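You operate a simulated robot arm through the tools that you are given. There is no shell and no other tool.

You run a simulated robot arm. Do the job below in one go: nothing can be reset, and whatever is moved stays where it is left.

## Task
Move the wrist cradle to mark 4, tighten its knob and lay the foam pad on it.
Fine: slacken the knob first; at the end the line on the knob meets the mark beside it.

It is judged by the outcome, as a careful person would: the job done as asked, and still so three seconds after it is handed in. It fails if anything else is knocked over, pushed out of place, dropped, spilled or broken.

## Robot
A 6-joint arm with a two-finger parallel gripper, fixed in place. Base frame: the origin is on the floor under the middle of its stand, x ahead of it, y to its left, z up. Lengths are in mm, angles in rad, forces in N, time in s.
With the tool pointing down near the work surface it reaches from about 320 to 820 mm from the base axis. Its first joint turns from -2.897 to 2.897 rad. Payload 3.43 kg.
Tool frame: the origin (TCP) lies between the finger pads and is the grasp point; the fingertips stand 34 mm ahead of it; z points along the fingers, y is the line along which they close. The gripper opens to 128 mm. The fingers are 24 mm wide and 12 mm thick; the gripper's body (48 by 130 mm) begins 96 mm behind the TCP.
Orientation is that of the tool frame in the base frame, as [roll, pitch, yaw] about the fixed x, y, z axes, in that order (R = Rz(yaw) Ry(pitch) Rx(roll)). With the fingers straight down and closing along the base's y, the tool's x points along the base's -x, its y along +y and its z along -z.

## Interface
- The arm moves only by the tool step_arm. Its argument "deltas" is a list of rows, each an object of numbers (a shift or turn left out is 0, a gripper value left out holds the last): "rx", "ry", "rz": the turn, a rotation vector about the tool's x, y, z in rad; "x", "y", "z": the shift along the tool's x, y, z in mm; "fingers": the opening, from 0 (shut) to 1 (fully open). In form: [{"rx": .., "ry": .., "rz": .., "x": .., "y": .., "z": .., "fingers": ..}, ...]. A call has 1 to 20 rows; each row shifts and turns the commanded pose from where the row before left it, along the tool's axes as they then stand. A row lasts 0.2 s, in which the tool goes at most 50 mm and 0.15 rad; a call with a longer step from one row to the next is refused whole, and so is a gripper value outside its range. Where a pose cannot be reached the arm comes as near as it can. A force on the tool above 40 N (or 10 N above the force at the start of the call, whichever is more), or a blocked arm, ends the call early, and 0.2 s more pass. Each finger travels about 45 mm/s and halts on what it meets, pressing with about 24 N; the grip force reading is that of the motor and also rises with nothing between the fingers. The clock runs only during rows and for 0.2 s after the last one: add rows that do not move to give the fingers time. It gives the time, the measured TCP pose, the force on the tool (base axes), the opening and the grip force at its end, in the units of the frame above (readings bear some noise), with the torque about the TCP (base axes, N m) and any sound that the robot's microphone picked up, and new pictures: "views" is both (left out), scene, wrist or none.
- Cameras (640 x 400 px; columns grow to the right, rows downward): "scene" is fixed at [50.7, 502.5, 1319.8]; the picture's right is [-0.68, -0.74, 0.00], its down [-0.41, 0.37, -0.84] and it looks along [0.62, -0.56, -0.55] (base axes); focal length 319 px, centre (320, 200). "wrist" rides on the gripper at [76, -11, -160] in the tool frame; the picture's right is [0.15, 0.99, 0.00], its down [-0.88, 0.13, -0.46] and it looks along [-0.45, 0.07, 0.89] (tool axes); focal length 234 px, centre (320, 200). There is no depth. A picture from a camera that has moved, and an enlarged one, comes with that camera's place and axes in the base frame and with its lens.
- inspect(camera, box): a new picture of the part [left, top, right, bottom] of that camera's present view, enlarged. It takes no simulated time.
- hand_in(): hands the job in; it is judged then, once.

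Nothing tells you positions but the pictures and the camera data. Unless the task says otherwise, let go and move clear before handing in.

The tools are called after "Request:" as name(argument=value, ...) on one line, values as JSON. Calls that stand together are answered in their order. step_arm: Moves the arm, as the interface text tells. Its arguments: {"type":"object","properties":{"deltas":{"type":"array","items":{"type":"object","properties":{"rx":{"type":"number"},"ry":{"type":"number"},"rz":{"type":"number"},"x":{"type":"number"},"y":{"type":"number"},"z":{"type":"number"},"fingers":{"type":"number"}}}},"views":{"type":"string","enum":["both","scene","wrist","none"]}},"required":["deltas"]} The other tools are called the same way: inspect (camera, box) takes an enlarged picture of a part of a camera's view; hand_in () hands the job in.

At the start:

```text
time_s: 0.0
tcp_pos: [575.4, -51.4, 984.4]
orientation: [3.141, 0.001, -3.141]
contact_force: [0.9, 0.2, 0.0]
wrist_torque: [-0.01, -0.04, 0.03]
opening: 128.0
finger_force: 0.0
```

scene: 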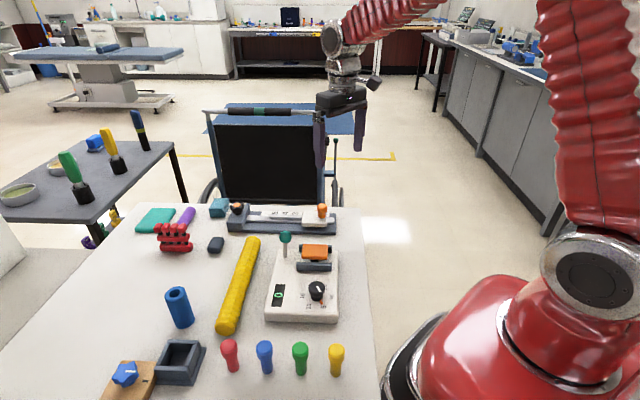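
wrist: 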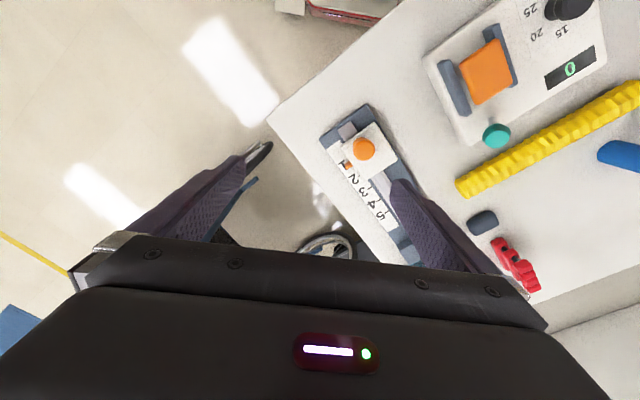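

I see a table with a rail device (scale 1–5, an orange knob on a sliding carriage), a wrist-shaped thing, foam pads and other items. I'll look closer before moving.

Request:
inspect(camera="scene", box=[190, 180, 350, 280])

Request:
inspect(camera="wrist", box=[300, 80, 460, 280])

Request:
inspect(camera="scene", box=[100, 180, 360, 390])

```text
4.00 times, centred on (270, 230) of scene
camera zoom: at [50.7, 502.5, 1319.8], right [-0.68, -0.74, 0.0], down [-0.41, 0.37, -0.84], along [0.62, -0.56, -0.55], focal length 1278 px, centre (520, 80)
```

zoom: 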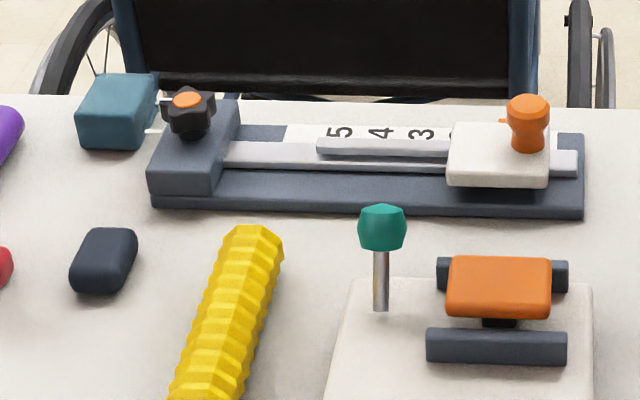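

```text
2.00 times, centred on (380, 180) of wrist
camera zoom: at [500.0, -62.8, 1143.5], right [-0.15, 0.99, 0.0], down [0.88, 0.13, 0.46], along [0.45, 0.07, -0.89], focal length 468 px, centre (200, 240)
```

zoom: 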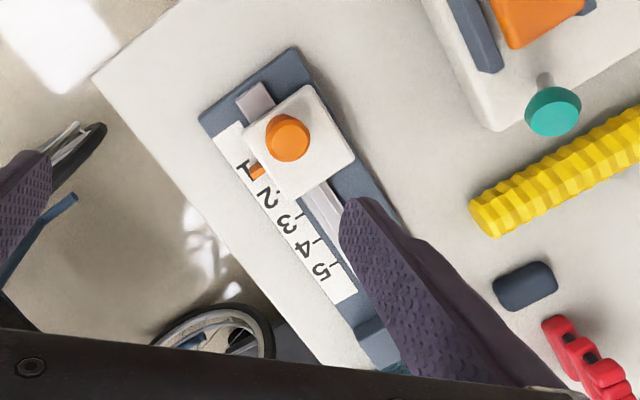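

```text
1.90 times, centred on (230, 285) of scene
camera zoom: at [50.7, 502.5, 1319.8], right [-0.68, -0.74, 0.0], down [-0.41, 0.37, -0.84], along [0.62, -0.56, -0.55], focal length 608 px, centre (491, 38)
```

zoom: 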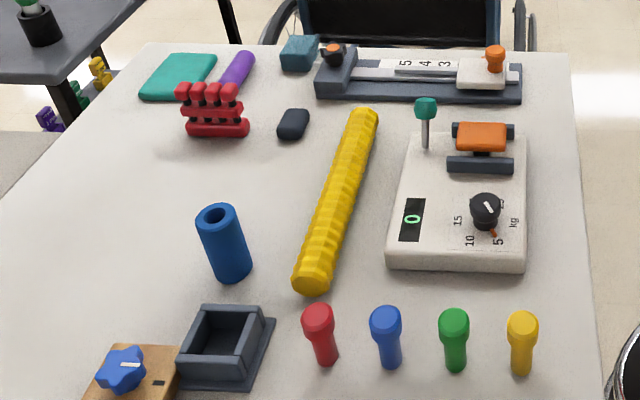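

The rail with scale 1–5 lies around (570–720, 0–110) with an orange-topped post on the white carriage at about (573, 11, 829). I'll move the wrist camera over to see the rail better.

Request:
step_arm(deltas=[{"x": -30, "y": 35}, {"x": -30, "y": 35}, {"x": -30, "y": 20}, {}])

```text
time_s: 1.0
tcp_pos: [665.0, 39.4, 985.0]
orientation: [-3.141, -0.001, 3.14]
contact_force: [-0.2, 0.3, 0.0]
wrist_torque: [-0.01, -0.02, 0.02]
opening: 127.7
finger_force: 0.2
camera wrist: at [590.0, 27.7, 1144.2], right [-0.15, 0.99, 0.0], down [0.88, 0.13, 0.46], along [0.45, 0.07, -0.89], focal length 234 px, centre (320, 200)
```

scene: 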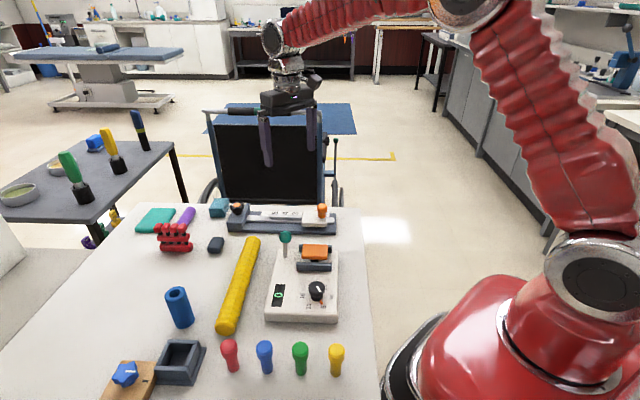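
wrist: 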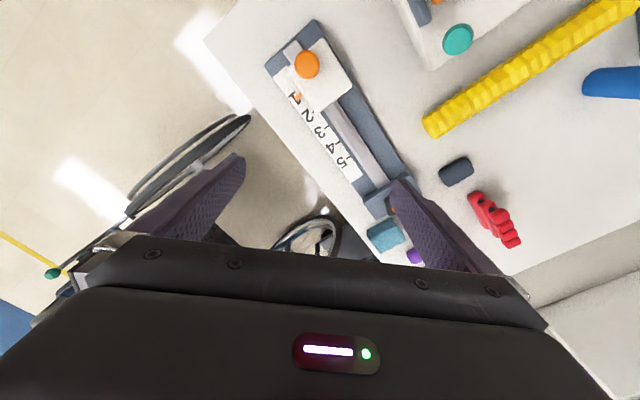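

Request:
inspect(camera="wrist", box=[250, 10, 410, 110])

Request:
inspect(camera="wrist", box=[280, 90, 440, 190])

Request:
inspect(camera="wrist", box=[340, 150, 540, 275])

```text
4.00 times, centred on (330, 60) of wrist
camera zoom: at [590.0, 27.7, 1144.2], right [-0.15, 0.99, 0.0], down [0.88, 0.13, 0.46], along [0.45, 0.07, -0.89], focal length 937 px, centre (280, 760)
```

zoom: 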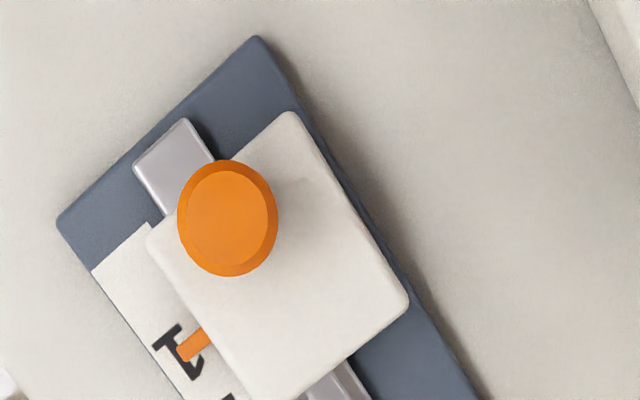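

```text
4.00 times, centred on (360, 140) of wrist
camera zoom: at [590.0, 27.7, 1144.2], right [-0.15, 0.99, 0.0], down [0.88, 0.13, 0.46], along [0.45, 0.07, -0.89], focal length 937 px, centre (160, 440)
```

zoom: 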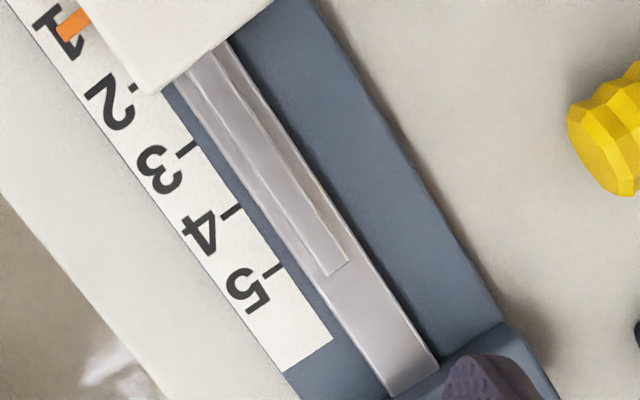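

```text
3.20 times, centred on (440, 212) of wrist
camera zoom: at [590.0, 27.7, 1144.2], right [-0.15, 0.99, 0.0], down [0.88, 0.13, 0.46], along [0.45, 0.07, -0.89], focal length 749 px, centre (-64, 160)
```

zoom: 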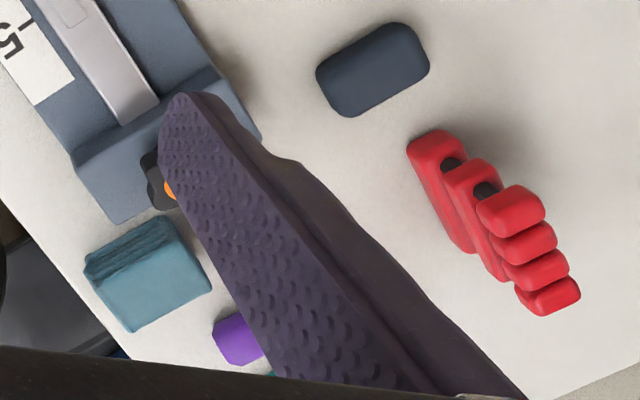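

The carriage with its orange pointer stands at 1 on the rail, and the rail's end block carries a black star knob. There is also a blue star knob with a line on a wooden base at the lower left, so I'll look at that area before deciding which is which.

Request:
step_arm(deltas=[{"x": 18, "y": 44}, {"x": 18, "y": 44}, {"x": 18, "y": 44}, {"x": 18, "y": 44}, {"x": 18, "y": 44}, {"x": 18, "y": 44}, {"x": 18, "y": 44}, {"x": 18, "y": 44}, {"x": 18, "y": 44}, {"x": 18, "y": 44}, {}])

```text
time_s: 3.4
tcp_pos: [485.9, 480.5, 983.2]
orientation: [-3.14, 0.0, 3.142]
contact_force: [1.5, -0.1, 0.6]
wrist_torque: [0.01, 0.02, 0.0]
opening: 128.0
finger_force: 0.1
camera wrist: at [409.8, 468.0, 1143.5], right [-0.15, 0.99, 0.0], down [0.88, 0.13, 0.46], along [0.45, 0.07, -0.89], focal length 234 px, centre (320, 200)
```

scene: 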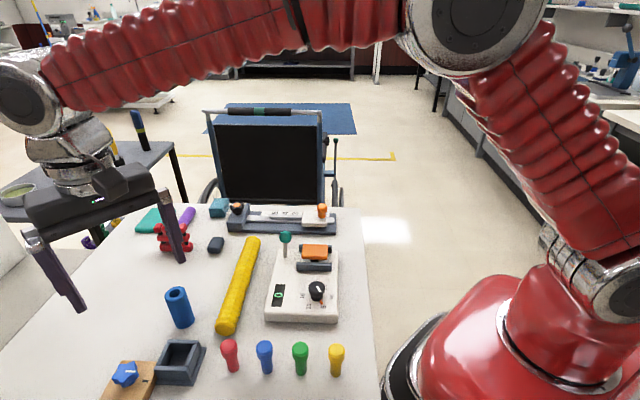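
wrist: 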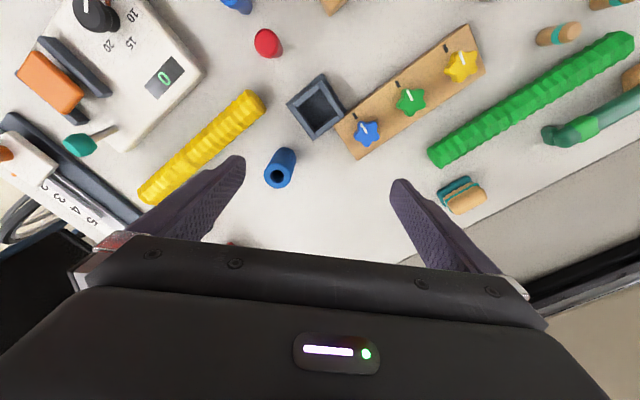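

There is a wooden board with three star knobs (blue, green, yellow) and more items beyond. I'll zoom in and look further along the table.

Request:
inspect(camera="wrist", box=[280, 0, 640, 225])

Request:
inspect(camera="wrist", box=[0, 80, 160, 240])

Request:
step_arm(deltas=[{"x": 40, "y": 30}, {"x": 40, "y": 30}, {"x": 40, "y": 30}, {}], views="wrist")

```text
1.78 times, centred on (460, 112) of wrist
camera zoom: at [409.8, 468.0, 1143.5], right [-0.15, 0.99, 0.0], down [0.88, 0.13, 0.46], along [0.45, 0.07, -0.89], focal length 416 px, centre (71, 356)
```

zoom: 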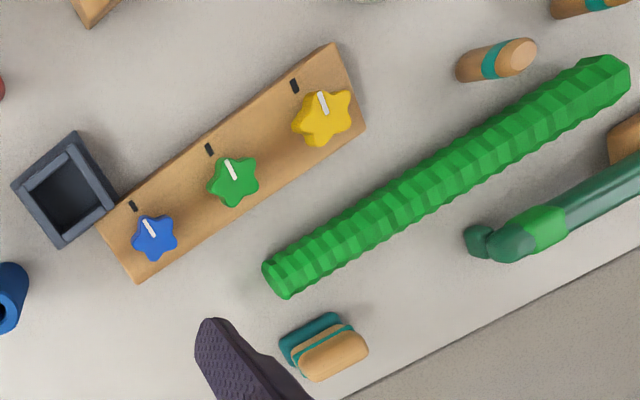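

```text
2.50 times, centred on (80, 160) of wrist
camera zoom: at [409.8, 468.0, 1143.5], right [-0.15, 0.99, 0.0], down [0.88, 0.13, 0.46], along [0.45, 0.07, -0.89], focal length 585 px, centre (920, 300)
```

zoom: 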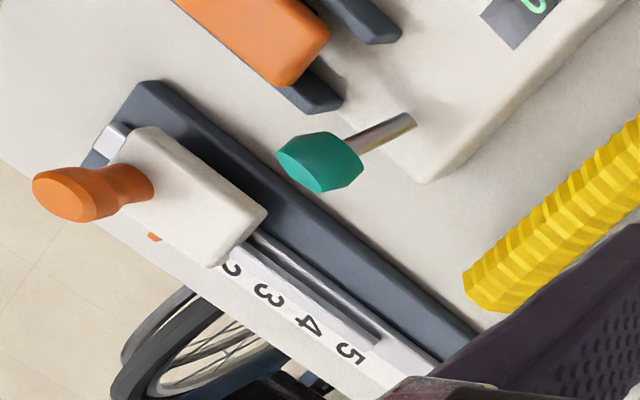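

```text
time_s: 4.4
tcp_pos: [366.1, 569.5, 985.7]
orientation: [3.14, 0.0, -3.141]
contact_force: [0.1, 0.4, 0.7]
wrist_torque: [-0.03, -0.01, 0.0]
opening: 128.0
finger_force: 0.0
camera wrist: at [289.6, 557.7, 1144.3], right [-0.15, 0.99, 0.0], down [0.88, 0.13, 0.46], along [0.45, 0.07, -0.89], focal length 234 px, centre (320, 200)
```

wrist: 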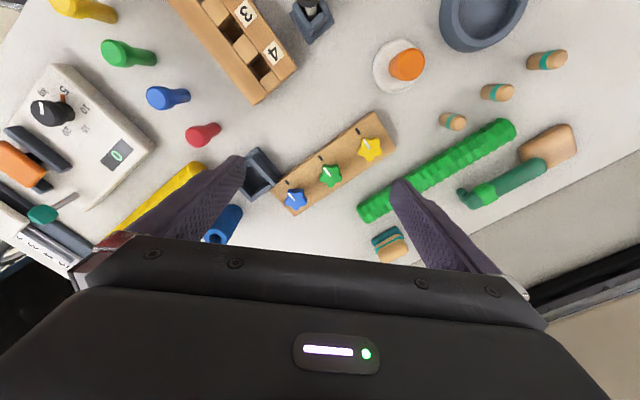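

More items show up nearer the base side of the table (numbered wooden rack, white disc with orange part, grey dish). I'll zoom in and swing further to see them.

Request:
inspect(camera="wrist", box=[160, 0, 640, 240])

Request:
step_arm(deltas=[{"x": 40, "y": 0}, {"x": 40, "y": 0}, {"x": 40, "y": 0}, {"x": 40}, {}], views="both")

```text
1.33 times, centred on (400, 120) of wrist
camera zoom: at [289.6, 557.7, 1144.3], right [-0.15, 0.99, 0.0], down [0.88, 0.13, 0.46], along [0.45, 0.07, -0.89], focal length 312 px, centre (213, 307)
```

zoom: 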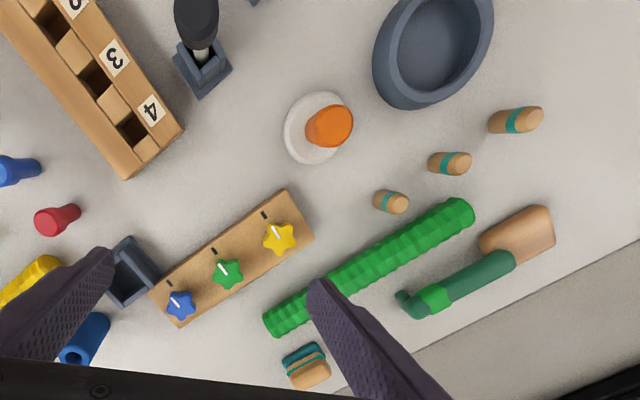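

```text
time_s: 5.6
tcp_pos: [205.5, 568.8, 985.4]
orientation: [3.141, 0.0, 3.14]
contact_force: [0.1, 0.0, 1.1]
wrist_torque: [0.0, -0.01, 0.0]
opening: 127.6
finger_force: 0.1
camera wrist: at [129.3, 557.4, 1145.1], right [-0.15, 0.99, 0.0], down [0.88, 0.13, 0.46], along [0.45, 0.07, -0.89], focal length 234 px, centre (320, 200)
```

scene: 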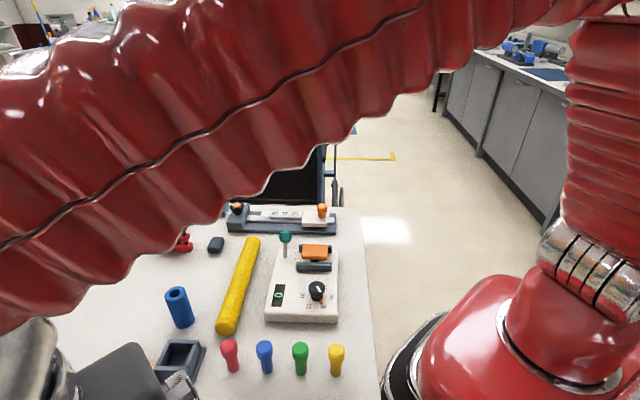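
wrist: 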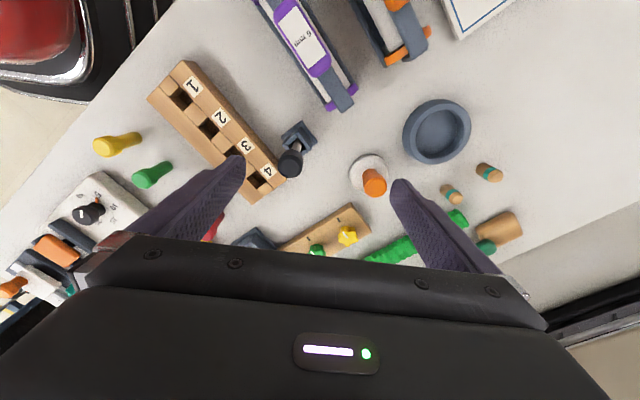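

The table goes on further with a purple-labelled device and an orange one; I'll continue the survey in that direction.

Request:
inspect(camera="wrist", box=[200, 0, 520, 200])

Request:
step_arm(deltas=[{"x": 45, "y": 5}, {"x": 45, "y": 5}, {"x": 45, "y": 5}, {"x": 45, "y": 5}, {"x": 45}, {}], views="wrist")

```text
2.00 times, centred on (360, 100) of wrist
camera zoom: at [129.3, 557.4, 1145.1], right [-0.15, 0.99, 0.0], down [0.88, 0.13, 0.46], along [0.45, 0.07, -0.89], focal length 468 px, centre (240, 400)
```

zoom: 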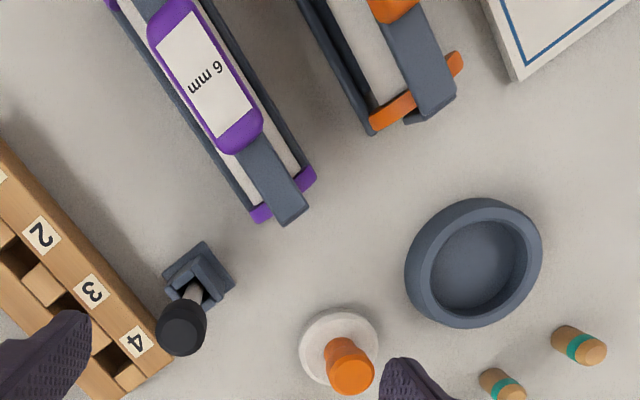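

```text
time_s: 7.0
tcp_pos: [2.7, 590.6, 985.5]
orientation: [3.139, 0.0, 3.101]
contact_force: [0.4, 0.3, -0.6]
wrist_torque: [-0.02, 0.04, 0.01]
opening: 127.9
finger_force: 0.1
camera wrist: at [-73.4, 581.3, 1144.2], right [-0.11, 0.99, 0.0], down [0.89, 0.09, 0.46], along [0.45, 0.05, -0.89], focal length 234 px, centre (320, 200)
```

wrist: 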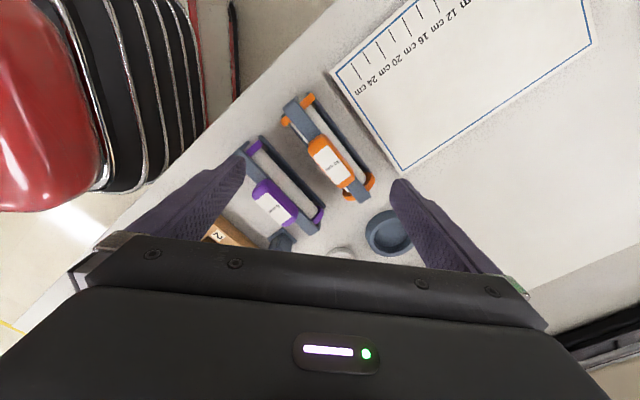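

The end of the table holds a purple device, an orange device and a ruled sheet. I'll yaw the tool to look further out, so no other cradle is missed.

Request:
step_arm(deltas=[{"rz": -0.14}, {"rz": -0.14}, {"rz": -0.14}, {"rz": -0.14}, {"rz": -0.14}, {"rz": -0.14}, {"rz": -0.14}, {"rz": -0.14}, {"rz": -0.14}, {"rz": -0.14}, {"rz": -0.14}, {}], views="both")

```text
time_s: 9.6
tcp_pos: [2.0, 589.1, 984.6]
orientation: [3.141, 0.001, -1.638]
contact_force: [0.2, 0.2, -0.1]
wrist_torque: [0.01, 0.03, -0.03]
opening: 127.8
finger_force: 0.1
camera wrist: at [8.8, 513.3, 1144.0], right [-1.0, -0.08, 0.0], down [-0.07, 0.89, 0.46], along [-0.04, 0.45, -0.89], focal length 234 px, centre (320, 200)
```

scene: 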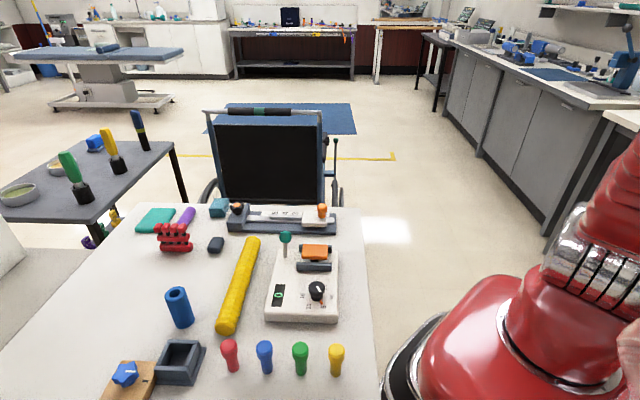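
wrist: 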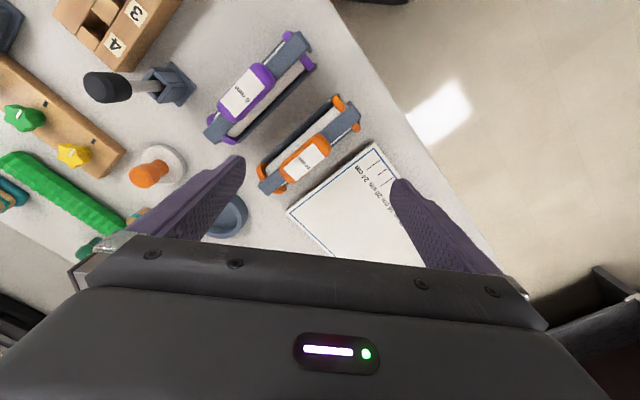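

The table continues toward the lower edge of this view, so I'll move a little further for one more look.

Request:
step_arm(deltas=[{"y": 45}, {"y": 45}, {"y": 45}, {"y": 45}, {"y": 45}, {"y": 45}, {}], views="wrist")

```text
time_s: 10.2
tcp_pos: [4.4, 602.4, 1002.3]
orientation: [3.136, 0.028, -1.783]
contact_force: [0.1, -0.2, 1.2]
wrist_torque: [0.0, -0.02, 0.04]
opening: 128.0
finger_force: 0.1
stopped in row 3: the arm was blocked; the commanded pose is now the measured one
camera wrist: at [-0.3, 521.7, 1159.7], right [-1.0, 0.07, 0.0], down [0.06, 0.88, 0.48], along [0.03, 0.48, -0.88], focal length 234 px, centre (320, 200)
```

wrist: 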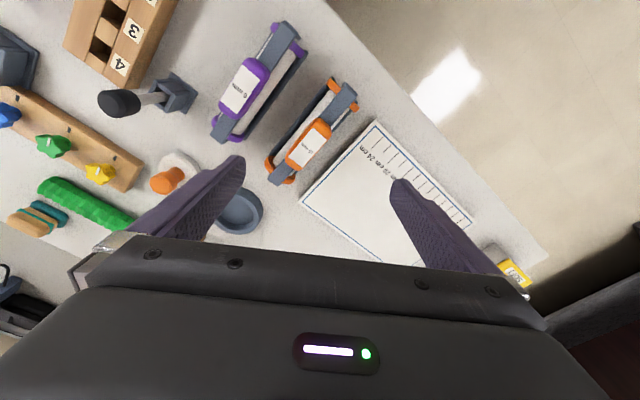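

Nothing else looks like a wrist cradle, so it must be the rail carriage. I'll turn back and return to the rail's end block to look at its star knob.

Request:
step_arm(deltas=[{"rz": 0.136}, {"rz": 0.136}, {"rz": 0.136}, {"rz": 0.136}, {"rz": 0.136}, {"rz": 0.136}, {"rz": 0.136}, {"rz": 0.136}, {"rz": 0.136}, {"rz": 0.136}, {}], views="scene")

```text
time_s: 12.6
tcp_pos: [5.0, 603.5, 1002.7]
orientation: [3.115, 0.001, 3.138]
contact_force: [-0.4, 0.0, -0.5]
wrist_torque: [-0.02, 0.02, 0.02]
opening: 128.2
finger_force: 0.1
```

scene: 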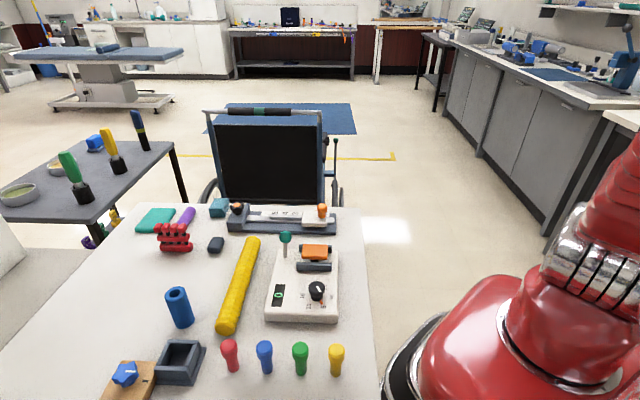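

Straightening up and heading to a viewing spot near the star knob at about (752, 172, 817).

Request:
step_arm(deltas=[{"rx": 0.0266}, {"x": -40.9, "y": -25.8, "z": 1}, {"x": -40.9, "y": -25.8, "z": 1}, {"x": -40.9, "y": -25.8, "z": 1}, {"x": -40.9, "y": -25.8, "z": 1}, {"x": -40.9, "y": -25.8, "z": 1}, {"x": -40.9, "y": -25.8, "z": 1}, {"x": -40.9, "y": -25.8, "z": 1}, {"x": -40.9, "y": -25.8, "z": 1}, {"x": -40.9, "y": -25.8, "z": 1}, {"x": -40.9, "y": -25.8, "z": 1}, {"x": -40.9, "y": -25.8, "z": 1}, {"x": -40.9, "y": -25.8, "z": 1}, {"x": -40.9, "y": -25.8, "z": 1}, {"x": -40.9, "y": -25.8, "z": 1}, {"x": -40.9, "y": -25.8, "z": 1}, {"x": -40.9, "y": -25.8, "z": 1}, {"x": -40.9, "y": -25.8, "z": 1}, {}], views="both")

```text
time_s: 16.6
tcp_pos: [699.6, 164.8, 987.4]
orientation: [3.141, -0.002, 3.14]
contact_force: [-1.3, -0.4, -0.3]
wrist_torque: [0.04, -0.01, 0.0]
opening: 128.0
finger_force: 0.0
camera wrist: at [623.5, 152.9, 1145.9], right [-0.15, 0.99, 0.0], down [0.88, 0.13, 0.45], along [0.45, 0.07, -0.89], focal length 234 px, centre (320, 200)
```

scene: 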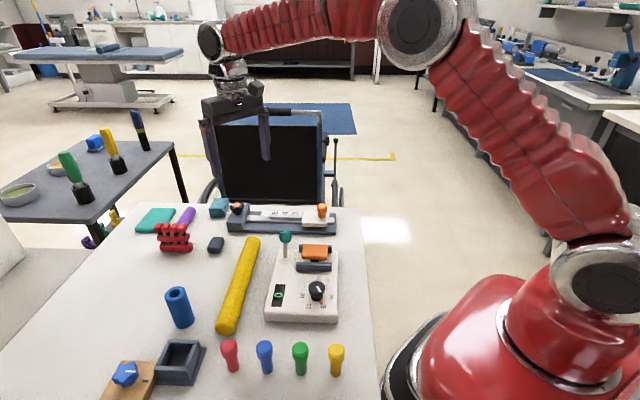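
wrist: 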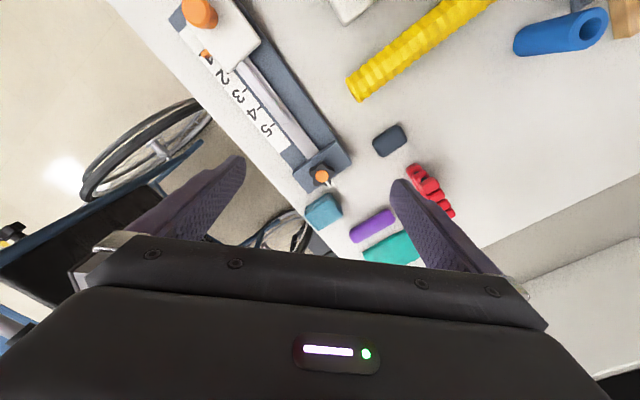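

Request:
inspect(camera="wrist", box=[280, 140, 376, 200])

Request:
inspect(camera="wrist", box=[290, 110, 482, 270])

Request:
inspect(camera="scene", box=[205, 190, 285, 240])

```text
6.67 times, centred on (328, 170) of wrist
camera zoom: at [623.5, 152.9, 1145.9], right [-0.15, 0.99, 0.0], down [0.88, 0.13, 0.45], along [0.45, 0.07, -0.89], focal length 1561 px, centre (267, 400)
```

zoom: 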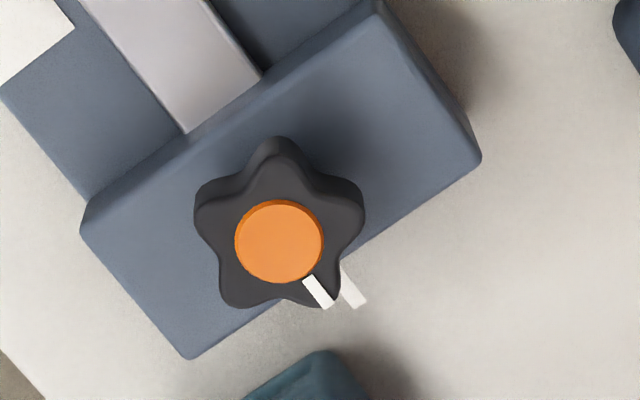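

```text
2.50 times, centred on (386, 190) of wrist
camera zoom: at [623.5, 152.9, 1145.9], right [-0.15, 0.99, 0.0], down [0.88, 0.13, 0.45], along [0.45, 0.07, -0.89], focal length 585 px, centre (155, 225)
```

zoom: 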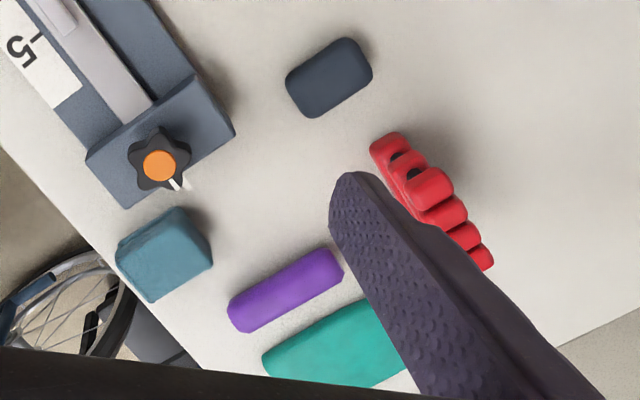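

```text
8.00 times, centred on (245, 215) of scene
camera zoom: at [50.7, 502.5, 1319.8], right [-0.68, -0.74, 0.0], down [-0.41, 0.37, -0.84], along [0.62, -0.56, -0.55], focal length 2555 px, centre (920, 80)
```

zoom: 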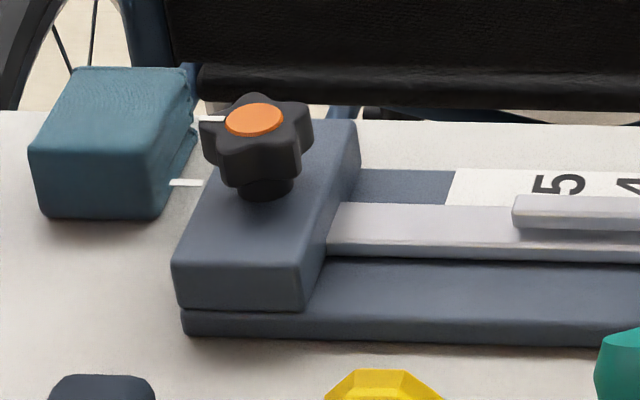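

The star knob has a white line that presently meets a white mark on the end block. Now I need to identify the foam pad: I'll take a closer look at the dark rounded pad at about (692, 277, 770) and at the teal block.

Request:
step_arm(deltas=[{"x": 12, "y": 25, "z": 22}, {"x": 12, "y": 25, "z": 22}, {"x": 12, "y": 25, "z": 22}, {"x": 12, "y": 25, "z": 22}, {}], views="wrist")

Request:
inspect(camera="wrist", box=[240, 50, 440, 175])

Request:
inspect(camera="wrist", box=[200, 120, 400, 245])

```text
time_s: 17.8
tcp_pos: [651.6, 264.5, 896.9]
orientation: [-3.141, -0.001, -3.141]
contact_force: [-0.3, 0.1, -0.3]
wrist_torque: [0.04, 0.01, 0.03]
opening: 128.2
finger_force: 0.1
camera wrist: at [575.4, 252.5, 1056.3], right [-0.15, 0.99, 0.0], down [0.88, 0.13, 0.45], along [0.45, 0.07, -0.89], focal length 234 px, centre (320, 200)
```

wrist: 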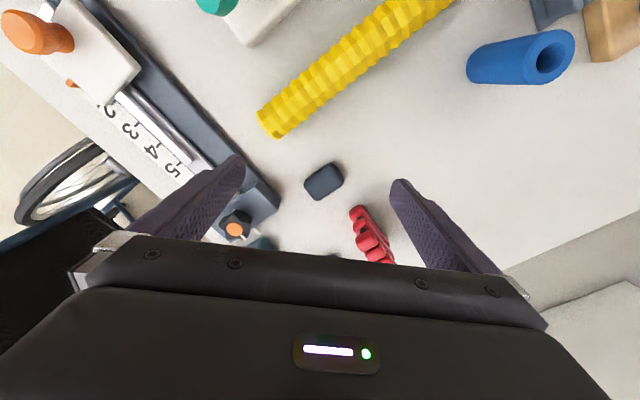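

```text
3.20 times, centred on (340, 112) of wrist
camera zoom: at [575.4, 252.5, 1056.3], right [-0.15, 0.99, 0.0], down [0.88, 0.13, 0.45], along [0.45, 0.07, -0.89], focal length 749 px, centre (256, 480)
```

zoom: 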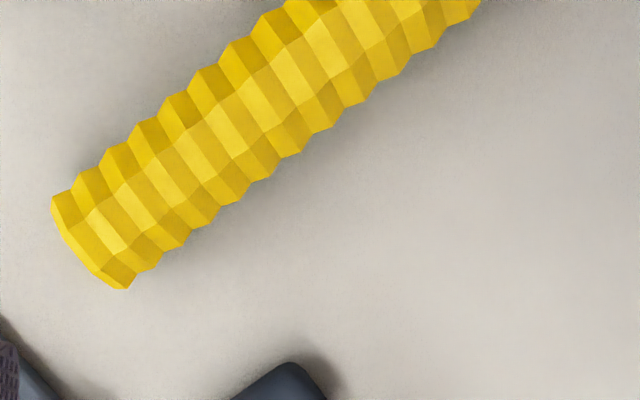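

```text
3.20 times, centred on (300, 182) of wrist
camera zoom: at [575.4, 252.5, 1056.3], right [-0.15, 0.99, 0.0], down [0.88, 0.13, 0.45], along [0.45, 0.07, -0.89], focal length 749 px, centre (384, 256)
```

zoom: 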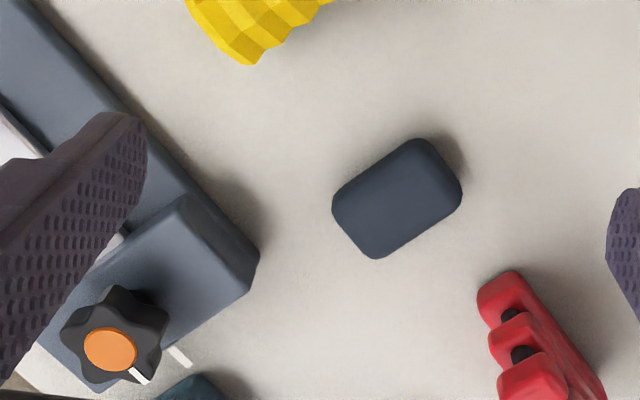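

The dark pad is a small rounded block about 45×30 mm. I'll look closely at the teal block and the carriage top before choosing.

Request:
step_arm(deltas=[{"x": -25, "y": -22}, {"x": -25, "y": -22}, {"x": -25, "y": -20}, {"x": -10}, {}], views="wrist")

Request:
inspect(camera="wrist", box=[240, 110, 440, 235])

```text
time_s: 19.0
tcp_pos: [735.0, 199.7, 898.0]
orientation: [-3.142, 0.001, -3.14]
contact_force: [-0.2, 1.3, -0.5]
wrist_torque: [0.02, 0.0, 0.01]
opening: 127.9
finger_force: 0.1
camera wrist: at [660.0, 188.1, 1056.3], right [-0.15, 0.99, 0.0], down [0.88, 0.13, 0.45], along [0.45, 0.07, -0.89], focal length 234 px, centre (320, 200)
```

wrist: 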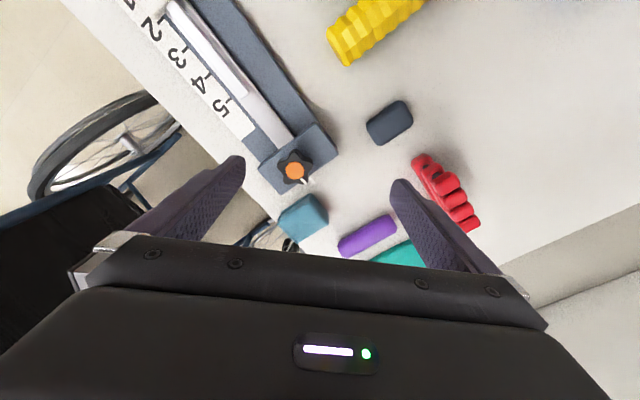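

```text
3.20 times, centred on (340, 172) of wrist
camera zoom: at [660.0, 188.1, 1056.3], right [-0.15, 0.99, 0.0], down [0.88, 0.13, 0.45], along [0.45, 0.07, -0.89], focal length 749 px, centre (256, 288)
```

zoom: 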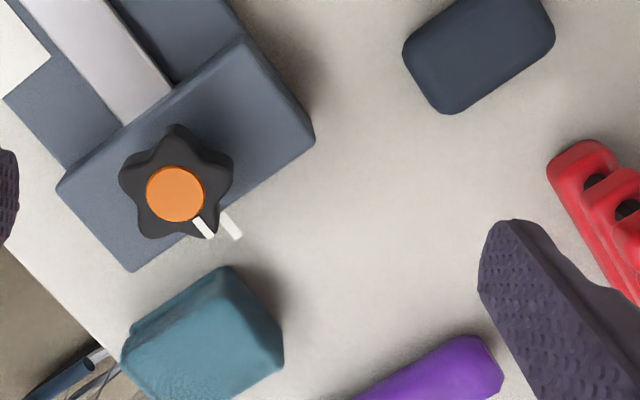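

The teal block looks like a folded towel; the dark rounded pad is the best foam pad candidate. Now a close look at the carriage and scale.

Request:
step_arm(deltas=[{"x": 32, "y": -30, "z": -4}, {"x": 32, "y": -30, "z": -4}, {"x": 32, "y": -30, "z": -4}, {"x": 32, "y": -30}, {"x": 32, "y": -30}, {}], views="both")

Request:
inspect(camera="wrist", box=[250, 80, 450, 205])

Request:
inspect(camera="scene", box=[260, 190, 340, 240])

```text
time_s: 20.4
tcp_pos: [575.3, 49.7, 908.7]
orientation: [3.141, -0.002, -3.141]
contact_force: [0.4, 0.4, -0.3]
wrist_torque: [-0.01, -0.03, 0.01]
opening: 128.2
finger_force: 0.0
camera wrist: at [499.2, 38.2, 1068.2], right [-0.15, 0.99, 0.0], down [0.88, 0.13, 0.45], along [0.45, 0.07, -0.89], focal length 234 px, centre (320, 200)
```

scene: 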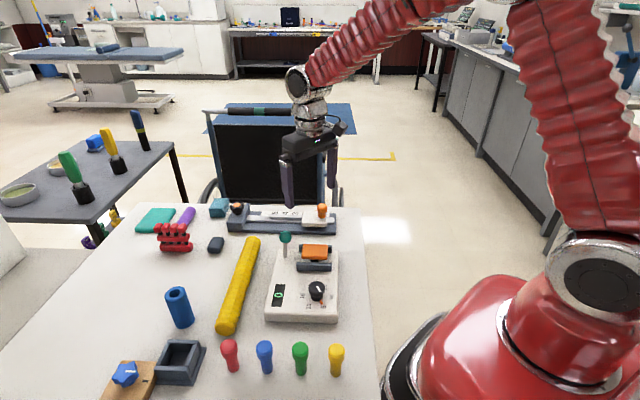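
wrist: 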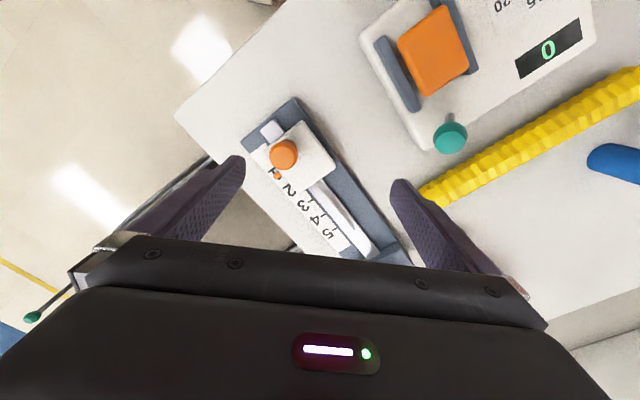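

```text
3.20 times, centred on (350, 142) of wrist
camera zoom: at [499.2, 38.2, 1068.2], right [-0.15, 0.99, 0.0], down [0.88, 0.13, 0.45], along [0.45, 0.07, -0.89], focal length 749 px, centre (224, 384)
```

zoom: 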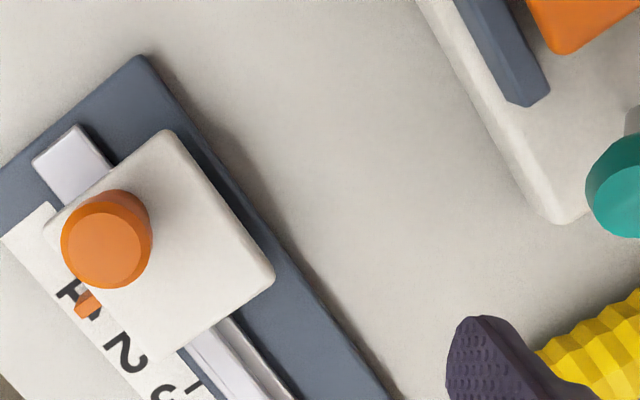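

```text
8.00 times, centred on (300, 215) of scene
camera zoom: at [50.7, 502.5, 1319.8], right [-0.68, -0.74, 0.0], down [-0.41, 0.37, -0.84], along [0.62, -0.56, -0.55], focal length 2555 px, centre (480, 80)
```

zoom: 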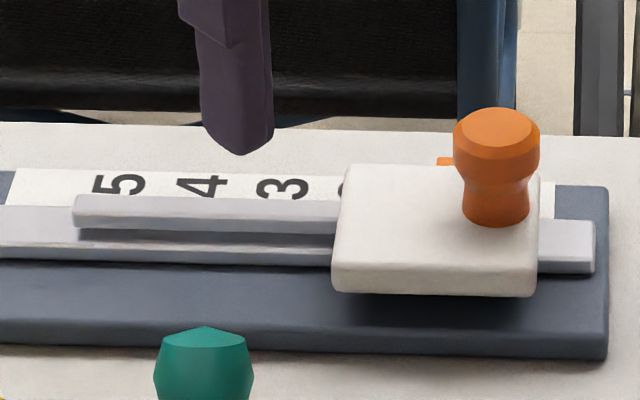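

The white carriage (the cradle) has its post at about (578, 9.5, top 824), top surface z ≈ 790, rail direction about 45° in the xy plane, ticks 30 mm apart. The star knob sits at about (749, 175, top 819). I'll hover over the knob with the gripper closing along the rail direction.

Request:
step_arm(deltas=[{"x": -34.7, "y": 25}, {"x": -34.7, "y": 25}, {"x": -34.7, "y": 25}, {"x": -34.7, "y": 25}, {"x": -34.7, "y": 25}, {"rz": 0.131}, {"rz": 0.131}, {"rz": 0.131}, {"rz": 0.131}, {"rz": 0.131}, {"rz": 0.131}, {}], views="both")

Request:
inspect(camera="wrist", box=[260, 110, 380, 185])

```text
time_s: 23.0
tcp_pos: [748.6, 175.3, 909.2]
orientation: [3.141, 0.0, 2.354]
contact_force: [0.7, -0.3, 0.2]
wrist_torque: [-0.04, 0.0, 0.0]
opening: 127.8
finger_force: 0.1
camera wrist: at [687.5, 220.6, 1067.9], right [0.6, 0.8, 0.0], down [0.71, -0.53, 0.45], along [0.36, -0.27, -0.89], focal length 234 px, centre (320, 200)
```

scene: 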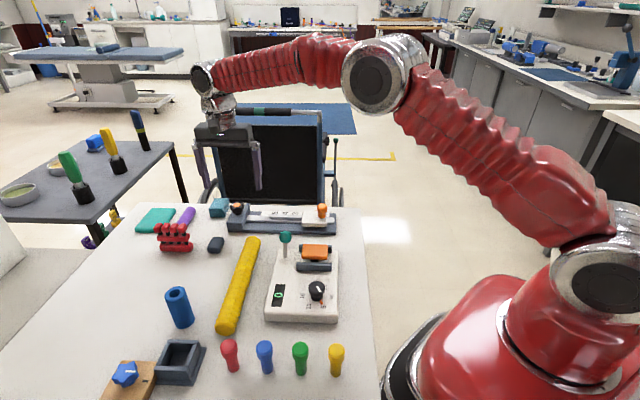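
wrist: 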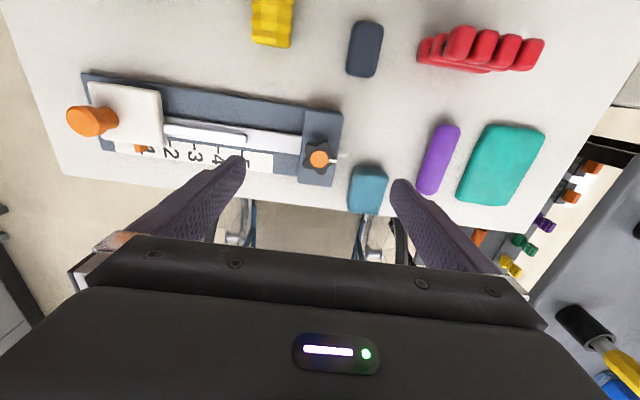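

```text
5.33 times, centred on (320, 148) of wrist
camera zoom: at [687.5, 220.6, 1067.9], right [0.6, 0.8, 0.0], down [0.71, -0.53, 0.45], along [0.36, -0.27, -0.89], focal length 1249 px, centre (320, 480)
```

zoom: 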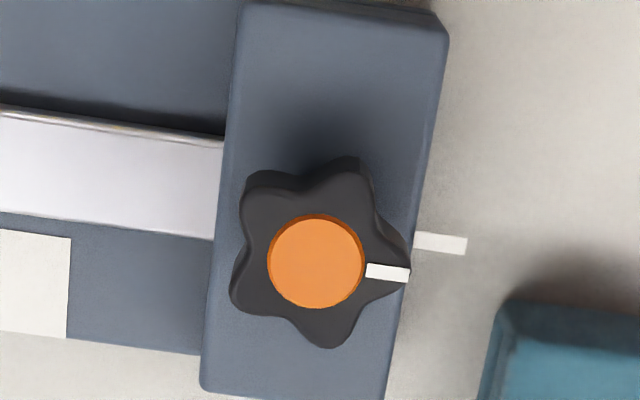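

The white line on the knob's lobe points along the rail direction at the white mark, i.e. it is tight now. I'll half-close the fingers and test, still hovering, that the wrist can yaw 90° counter-clockwise from here.

Request:
step_arm(deltas=[{"rz": -0.131, "fingers": 0.5}, {"rz": -0.131}, {"rz": -0.131}, {"rz": -0.131}, {"rz": -0.131}, {"rz": -0.131}, {"rz": -0.131}, {"rz": -0.131}, {"rz": -0.131}, {"rz": -0.131}, {"rz": -0.131}, {"rz": -0.131}, {}], views="wrist")

Request:
inspect(camera="wrist", box=[260, 90, 420, 190])

```text
time_s: 25.8
tcp_pos: [749.5, 174.4, 909.9]
orientation: [3.139, -0.001, -2.353]
contact_force: [-0.1, 1.0, 0.9]
wrist_torque: [0.05, 0.0, 0.03]
opening: 64.1
finger_force: 0.0
camera wrist: at [703.7, 112.9, 1068.2], right [-0.8, 0.59, 0.0], down [0.53, 0.72, 0.46], along [0.27, 0.37, -0.89], focal length 234 px, centre (320, 200)
```

wrist: 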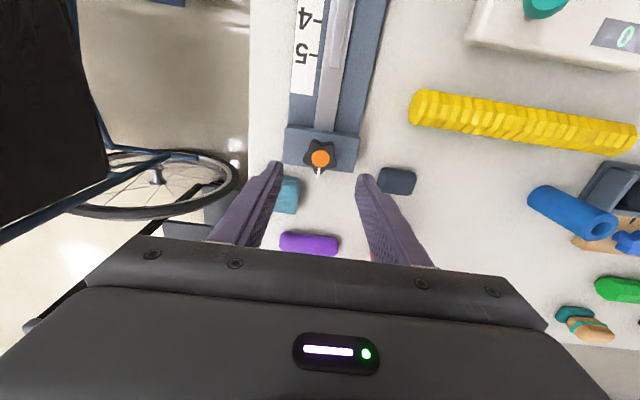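

```text
4.00 times, centred on (340, 140) of wrist
camera zoom: at [703.7, 112.9, 1068.2], right [-0.8, 0.59, 0.0], down [0.53, 0.72, 0.46], along [0.27, 0.37, -0.89], focal length 937 px, centre (240, 440)
```

zoom: 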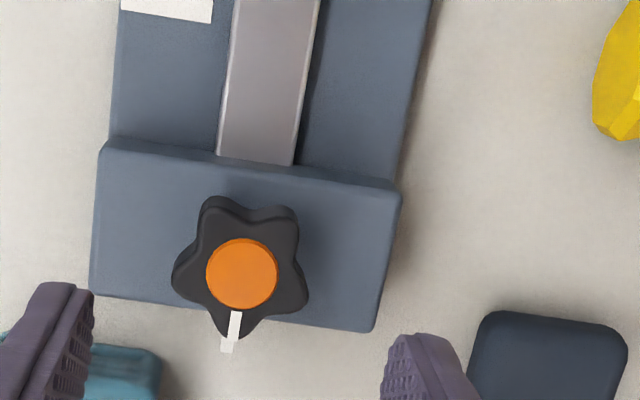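

Seen along the rail, the line and mark are in line, so this is the tight reference. I'll rotate to a yaw of 99° (a lobe/valley grip axis) so there is ample range to turn counter-clockwise.

Request:
step_arm(deltas=[{"rz": 0.1376}, {"rz": 0.1376}, {"rz": 0.1376}, {"rz": 0.1376}, {"rz": 0.1376}, {"rz": 0.1376}, {"rz": 0.1376}, {"rz": 0.1376}, {"rz": 0.1376}, {"rz": 0.1376}, {"rz": 0.1376}, {"rz": 0.1376}, {"rz": 0.1376}, {"rz": 0.1376}, {"rz": 0.1376}, {"rz": 0.1376}, {}, {}], views="wrist")

Request:
inspect(camera="wrist", box=[240, 90, 400, 190])

```text
time_s: 29.6
tcp_pos: [748.9, 175.8, 907.9]
orientation: [-3.14, 0.0, 1.725]
contact_force: [0.0, -0.1, 0.0]
wrist_torque: [0.0, 0.01, 0.0]
opening: 64.0
finger_force: 0.1
camera wrist: at [726.1, 248.1, 1068.0], right [0.95, 0.3, 0.0], down [0.27, -0.85, 0.46], along [0.13, -0.43, -0.89], focal length 234 px, centre (320, 200)
```

wrist: 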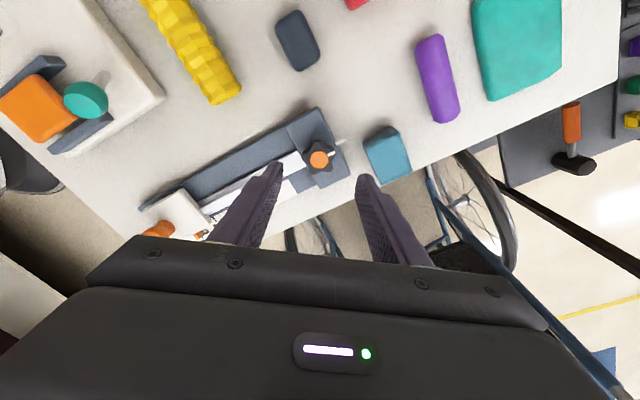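

```text
4.00 times, centred on (320, 140) of wrist
camera zoom: at [726.1, 248.1, 1068.0], right [0.95, 0.3, 0.0], down [0.27, -0.85, 0.46], along [0.13, -0.43, -0.89], focal length 937 px, centre (320, 440)
```

zoom: 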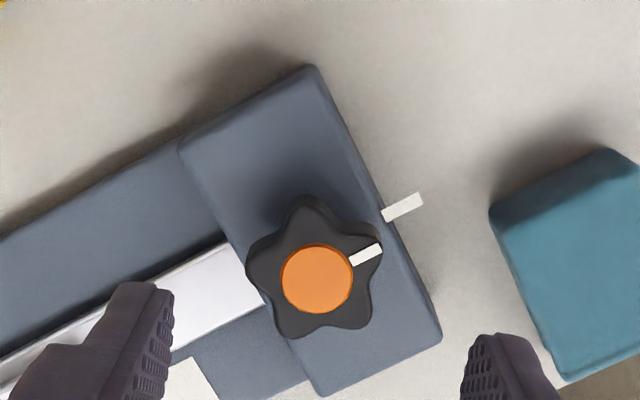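

The knob is centred between the fingers. I'll shift slightly to centre the grip and descend so the fingertips reach about z = 800, just above the end block.

Request:
step_arm(deltas=[{"x": -1.0, "y": -2.1}, {"z": 30}, {"z": 22}, {"z": 12}, {"z": 8}, {}, {}], views="both")

Request:
inspect(camera="wrist", box=[240, 120, 400, 220])

Request:
inspect(camera="scene", box=[200, 180, 296, 240])

```text
time_s: 31.2
tcp_pos: [746.0, 173.5, 836.3]
orientation: [-3.139, -0.001, 1.728]
contact_force: [0.3, -0.3, -0.4]
wrist_torque: [-0.01, -0.05, -0.01]
opening: 63.9
finger_force: 0.0
camera wrist: at [723.9, 246.9, 995.8], right [0.95, 0.3, 0.0], down [0.27, -0.85, 0.46], along [0.14, -0.43, -0.89], focal length 234 px, centre (320, 200)
```

scene: 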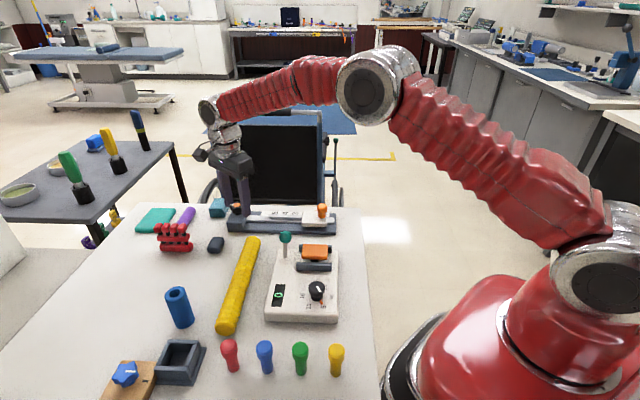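
wrist: 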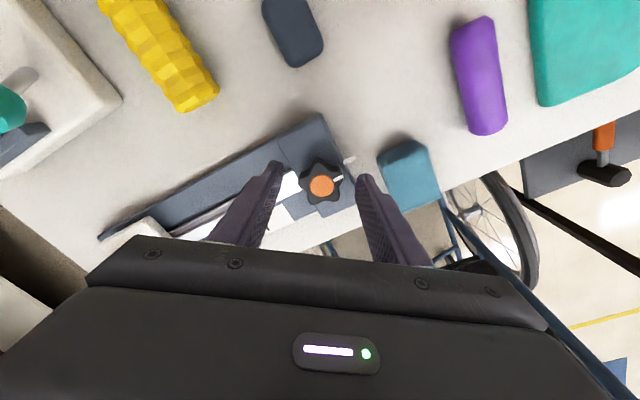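

```text
4.00 times, centred on (320, 170) of wrist
camera zoom: at [723.9, 246.9, 995.8], right [0.95, 0.3, 0.0], down [0.27, -0.85, 0.46], along [0.14, -0.43, -0.89], focal length 937 px, centre (320, 320)
```

zoom: 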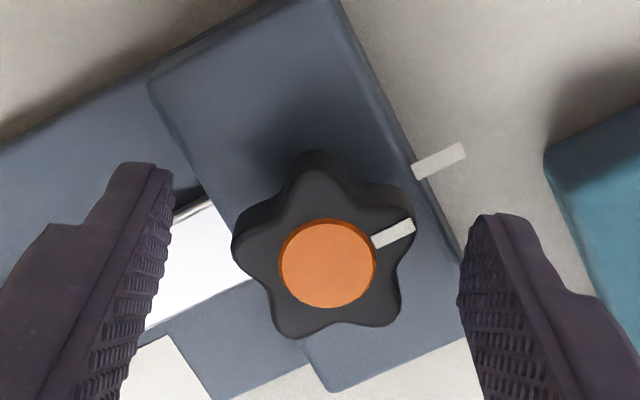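

```text
6.67 times, centred on (248, 210) of scene
camera zoom: at [50.7, 502.5, 1319.8], right [-0.68, -0.74, 0.0], down [-0.41, 0.37, -0.84], along [0.62, -0.56, -0.55], focal length 2129 px, centre (800, 133)
```

zoom: 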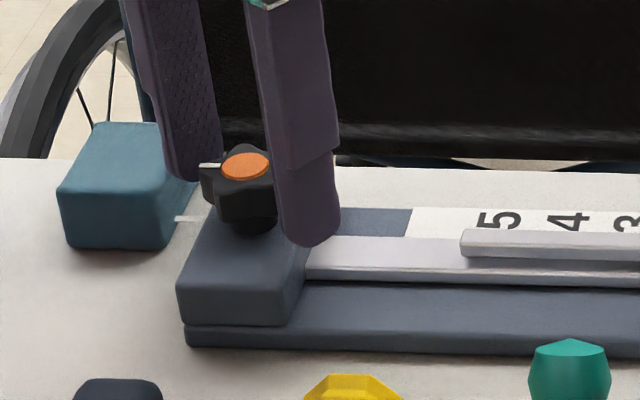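

The knob is centred with the fingertips at star height. Closing on it now.

Request:
step_arm(deltas=[{"z": 2}, {"fingers": 0.0}, {}, {}, {}, {}], views="wrist")

Request:
inspect(camera="wrist", box=[240, 120, 400, 220])

```text
time_s: 32.6
tcp_pos: [747.6, 175.2, 837.1]
orientation: [3.14, 0.0, 1.728]
contact_force: [18.1, 3.0, -3.5]
wrist_torque: [0.11, -0.7, 0.01]
opening: 36.8
finger_force: 45.0
camera wrist: at [724.9, 246.9, 994.2], right [0.95, 0.3, 0.0], down [0.27, -0.85, 0.46], along [0.14, -0.43, -0.89], focal length 234 px, centre (320, 200)
```

wrist: 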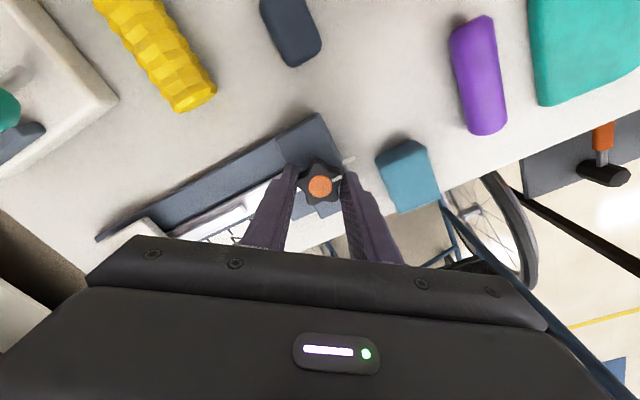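

```text
4.00 times, centred on (320, 170) of wrist
camera zoom: at [724.9, 246.9, 994.2], right [0.95, 0.3, 0.0], down [0.27, -0.85, 0.46], along [0.14, -0.43, -0.89], focal length 937 px, centre (320, 320)
```

zoom: 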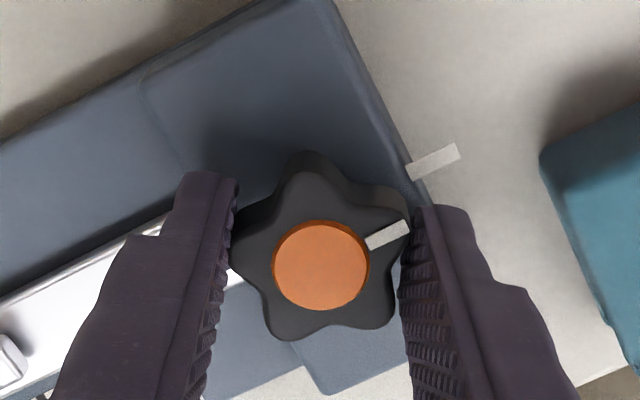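

The knob is held (opening 36.8 mm) but with about 18 N side load along the grip axis; I'll nudge the tool to relieve this.

Request:
step_arm(deltas=[{"y": 1.0}, {}, {}], views="none")

```text
time_s: 33.4
tcp_pos: [749.6, 175.2, 835.2]
orientation: [-3.14, 0.0, 1.729]
contact_force: [11.2, 4.2, 2.8]
wrist_torque: [0.06, 0.1, -0.01]
opening: 36.8
finger_force: 45.2
```

Request:
step_arm(deltas=[{"y": 1.5}, {}, {}], views="none")

```text
time_s: 34.2
tcp_pos: [747.5, 174.0, 835.0]
orientation: [-3.139, 0.001, 1.727]
contact_force: [-9.6, 1.2, 8.9]
wrist_torque: [0.16, 0.59, -0.01]
opening: 36.9
finger_force: 44.5
```

Request:
step_arm(deltas=[{"y": -0.7}, {}, {}], views="none")

```text
time_s: 35.0
tcp_pos: [746.4, 175.0, 835.6]
orientation: [-3.14, -0.002, 1.726]
contact_force: [-11.4, 0.3, 7.2]
wrist_torque: [0.08, 0.14, 0.01]
opening: 37.0
finger_force: 44.8
```

Request:
step_arm(deltas=[{}, {}, {}], views="none")

```text
time_s: 35.8
tcp_pos: [748.4, 173.7, 835.3]
orientation: [-3.141, 0.001, 1.729]
contact_force: [-12.5, 2.4, 5.7]
wrist_torque: [-0.01, 0.22, 0.02]
opening: 37.1
finger_force: 45.5
```

Request:
step_arm(deltas=[{"y": -0.8}, {}, {}, {}], views="none")

```text
time_s: 36.8
tcp_pos: [748.7, 174.3, 835.2]
orientation: [3.14, -0.001, 1.727]
contact_force: [-4.0, 4.9, 1.1]
wrist_torque: [0.02, -0.27, 0.02]
opening: 36.9
finger_force: 44.6
```

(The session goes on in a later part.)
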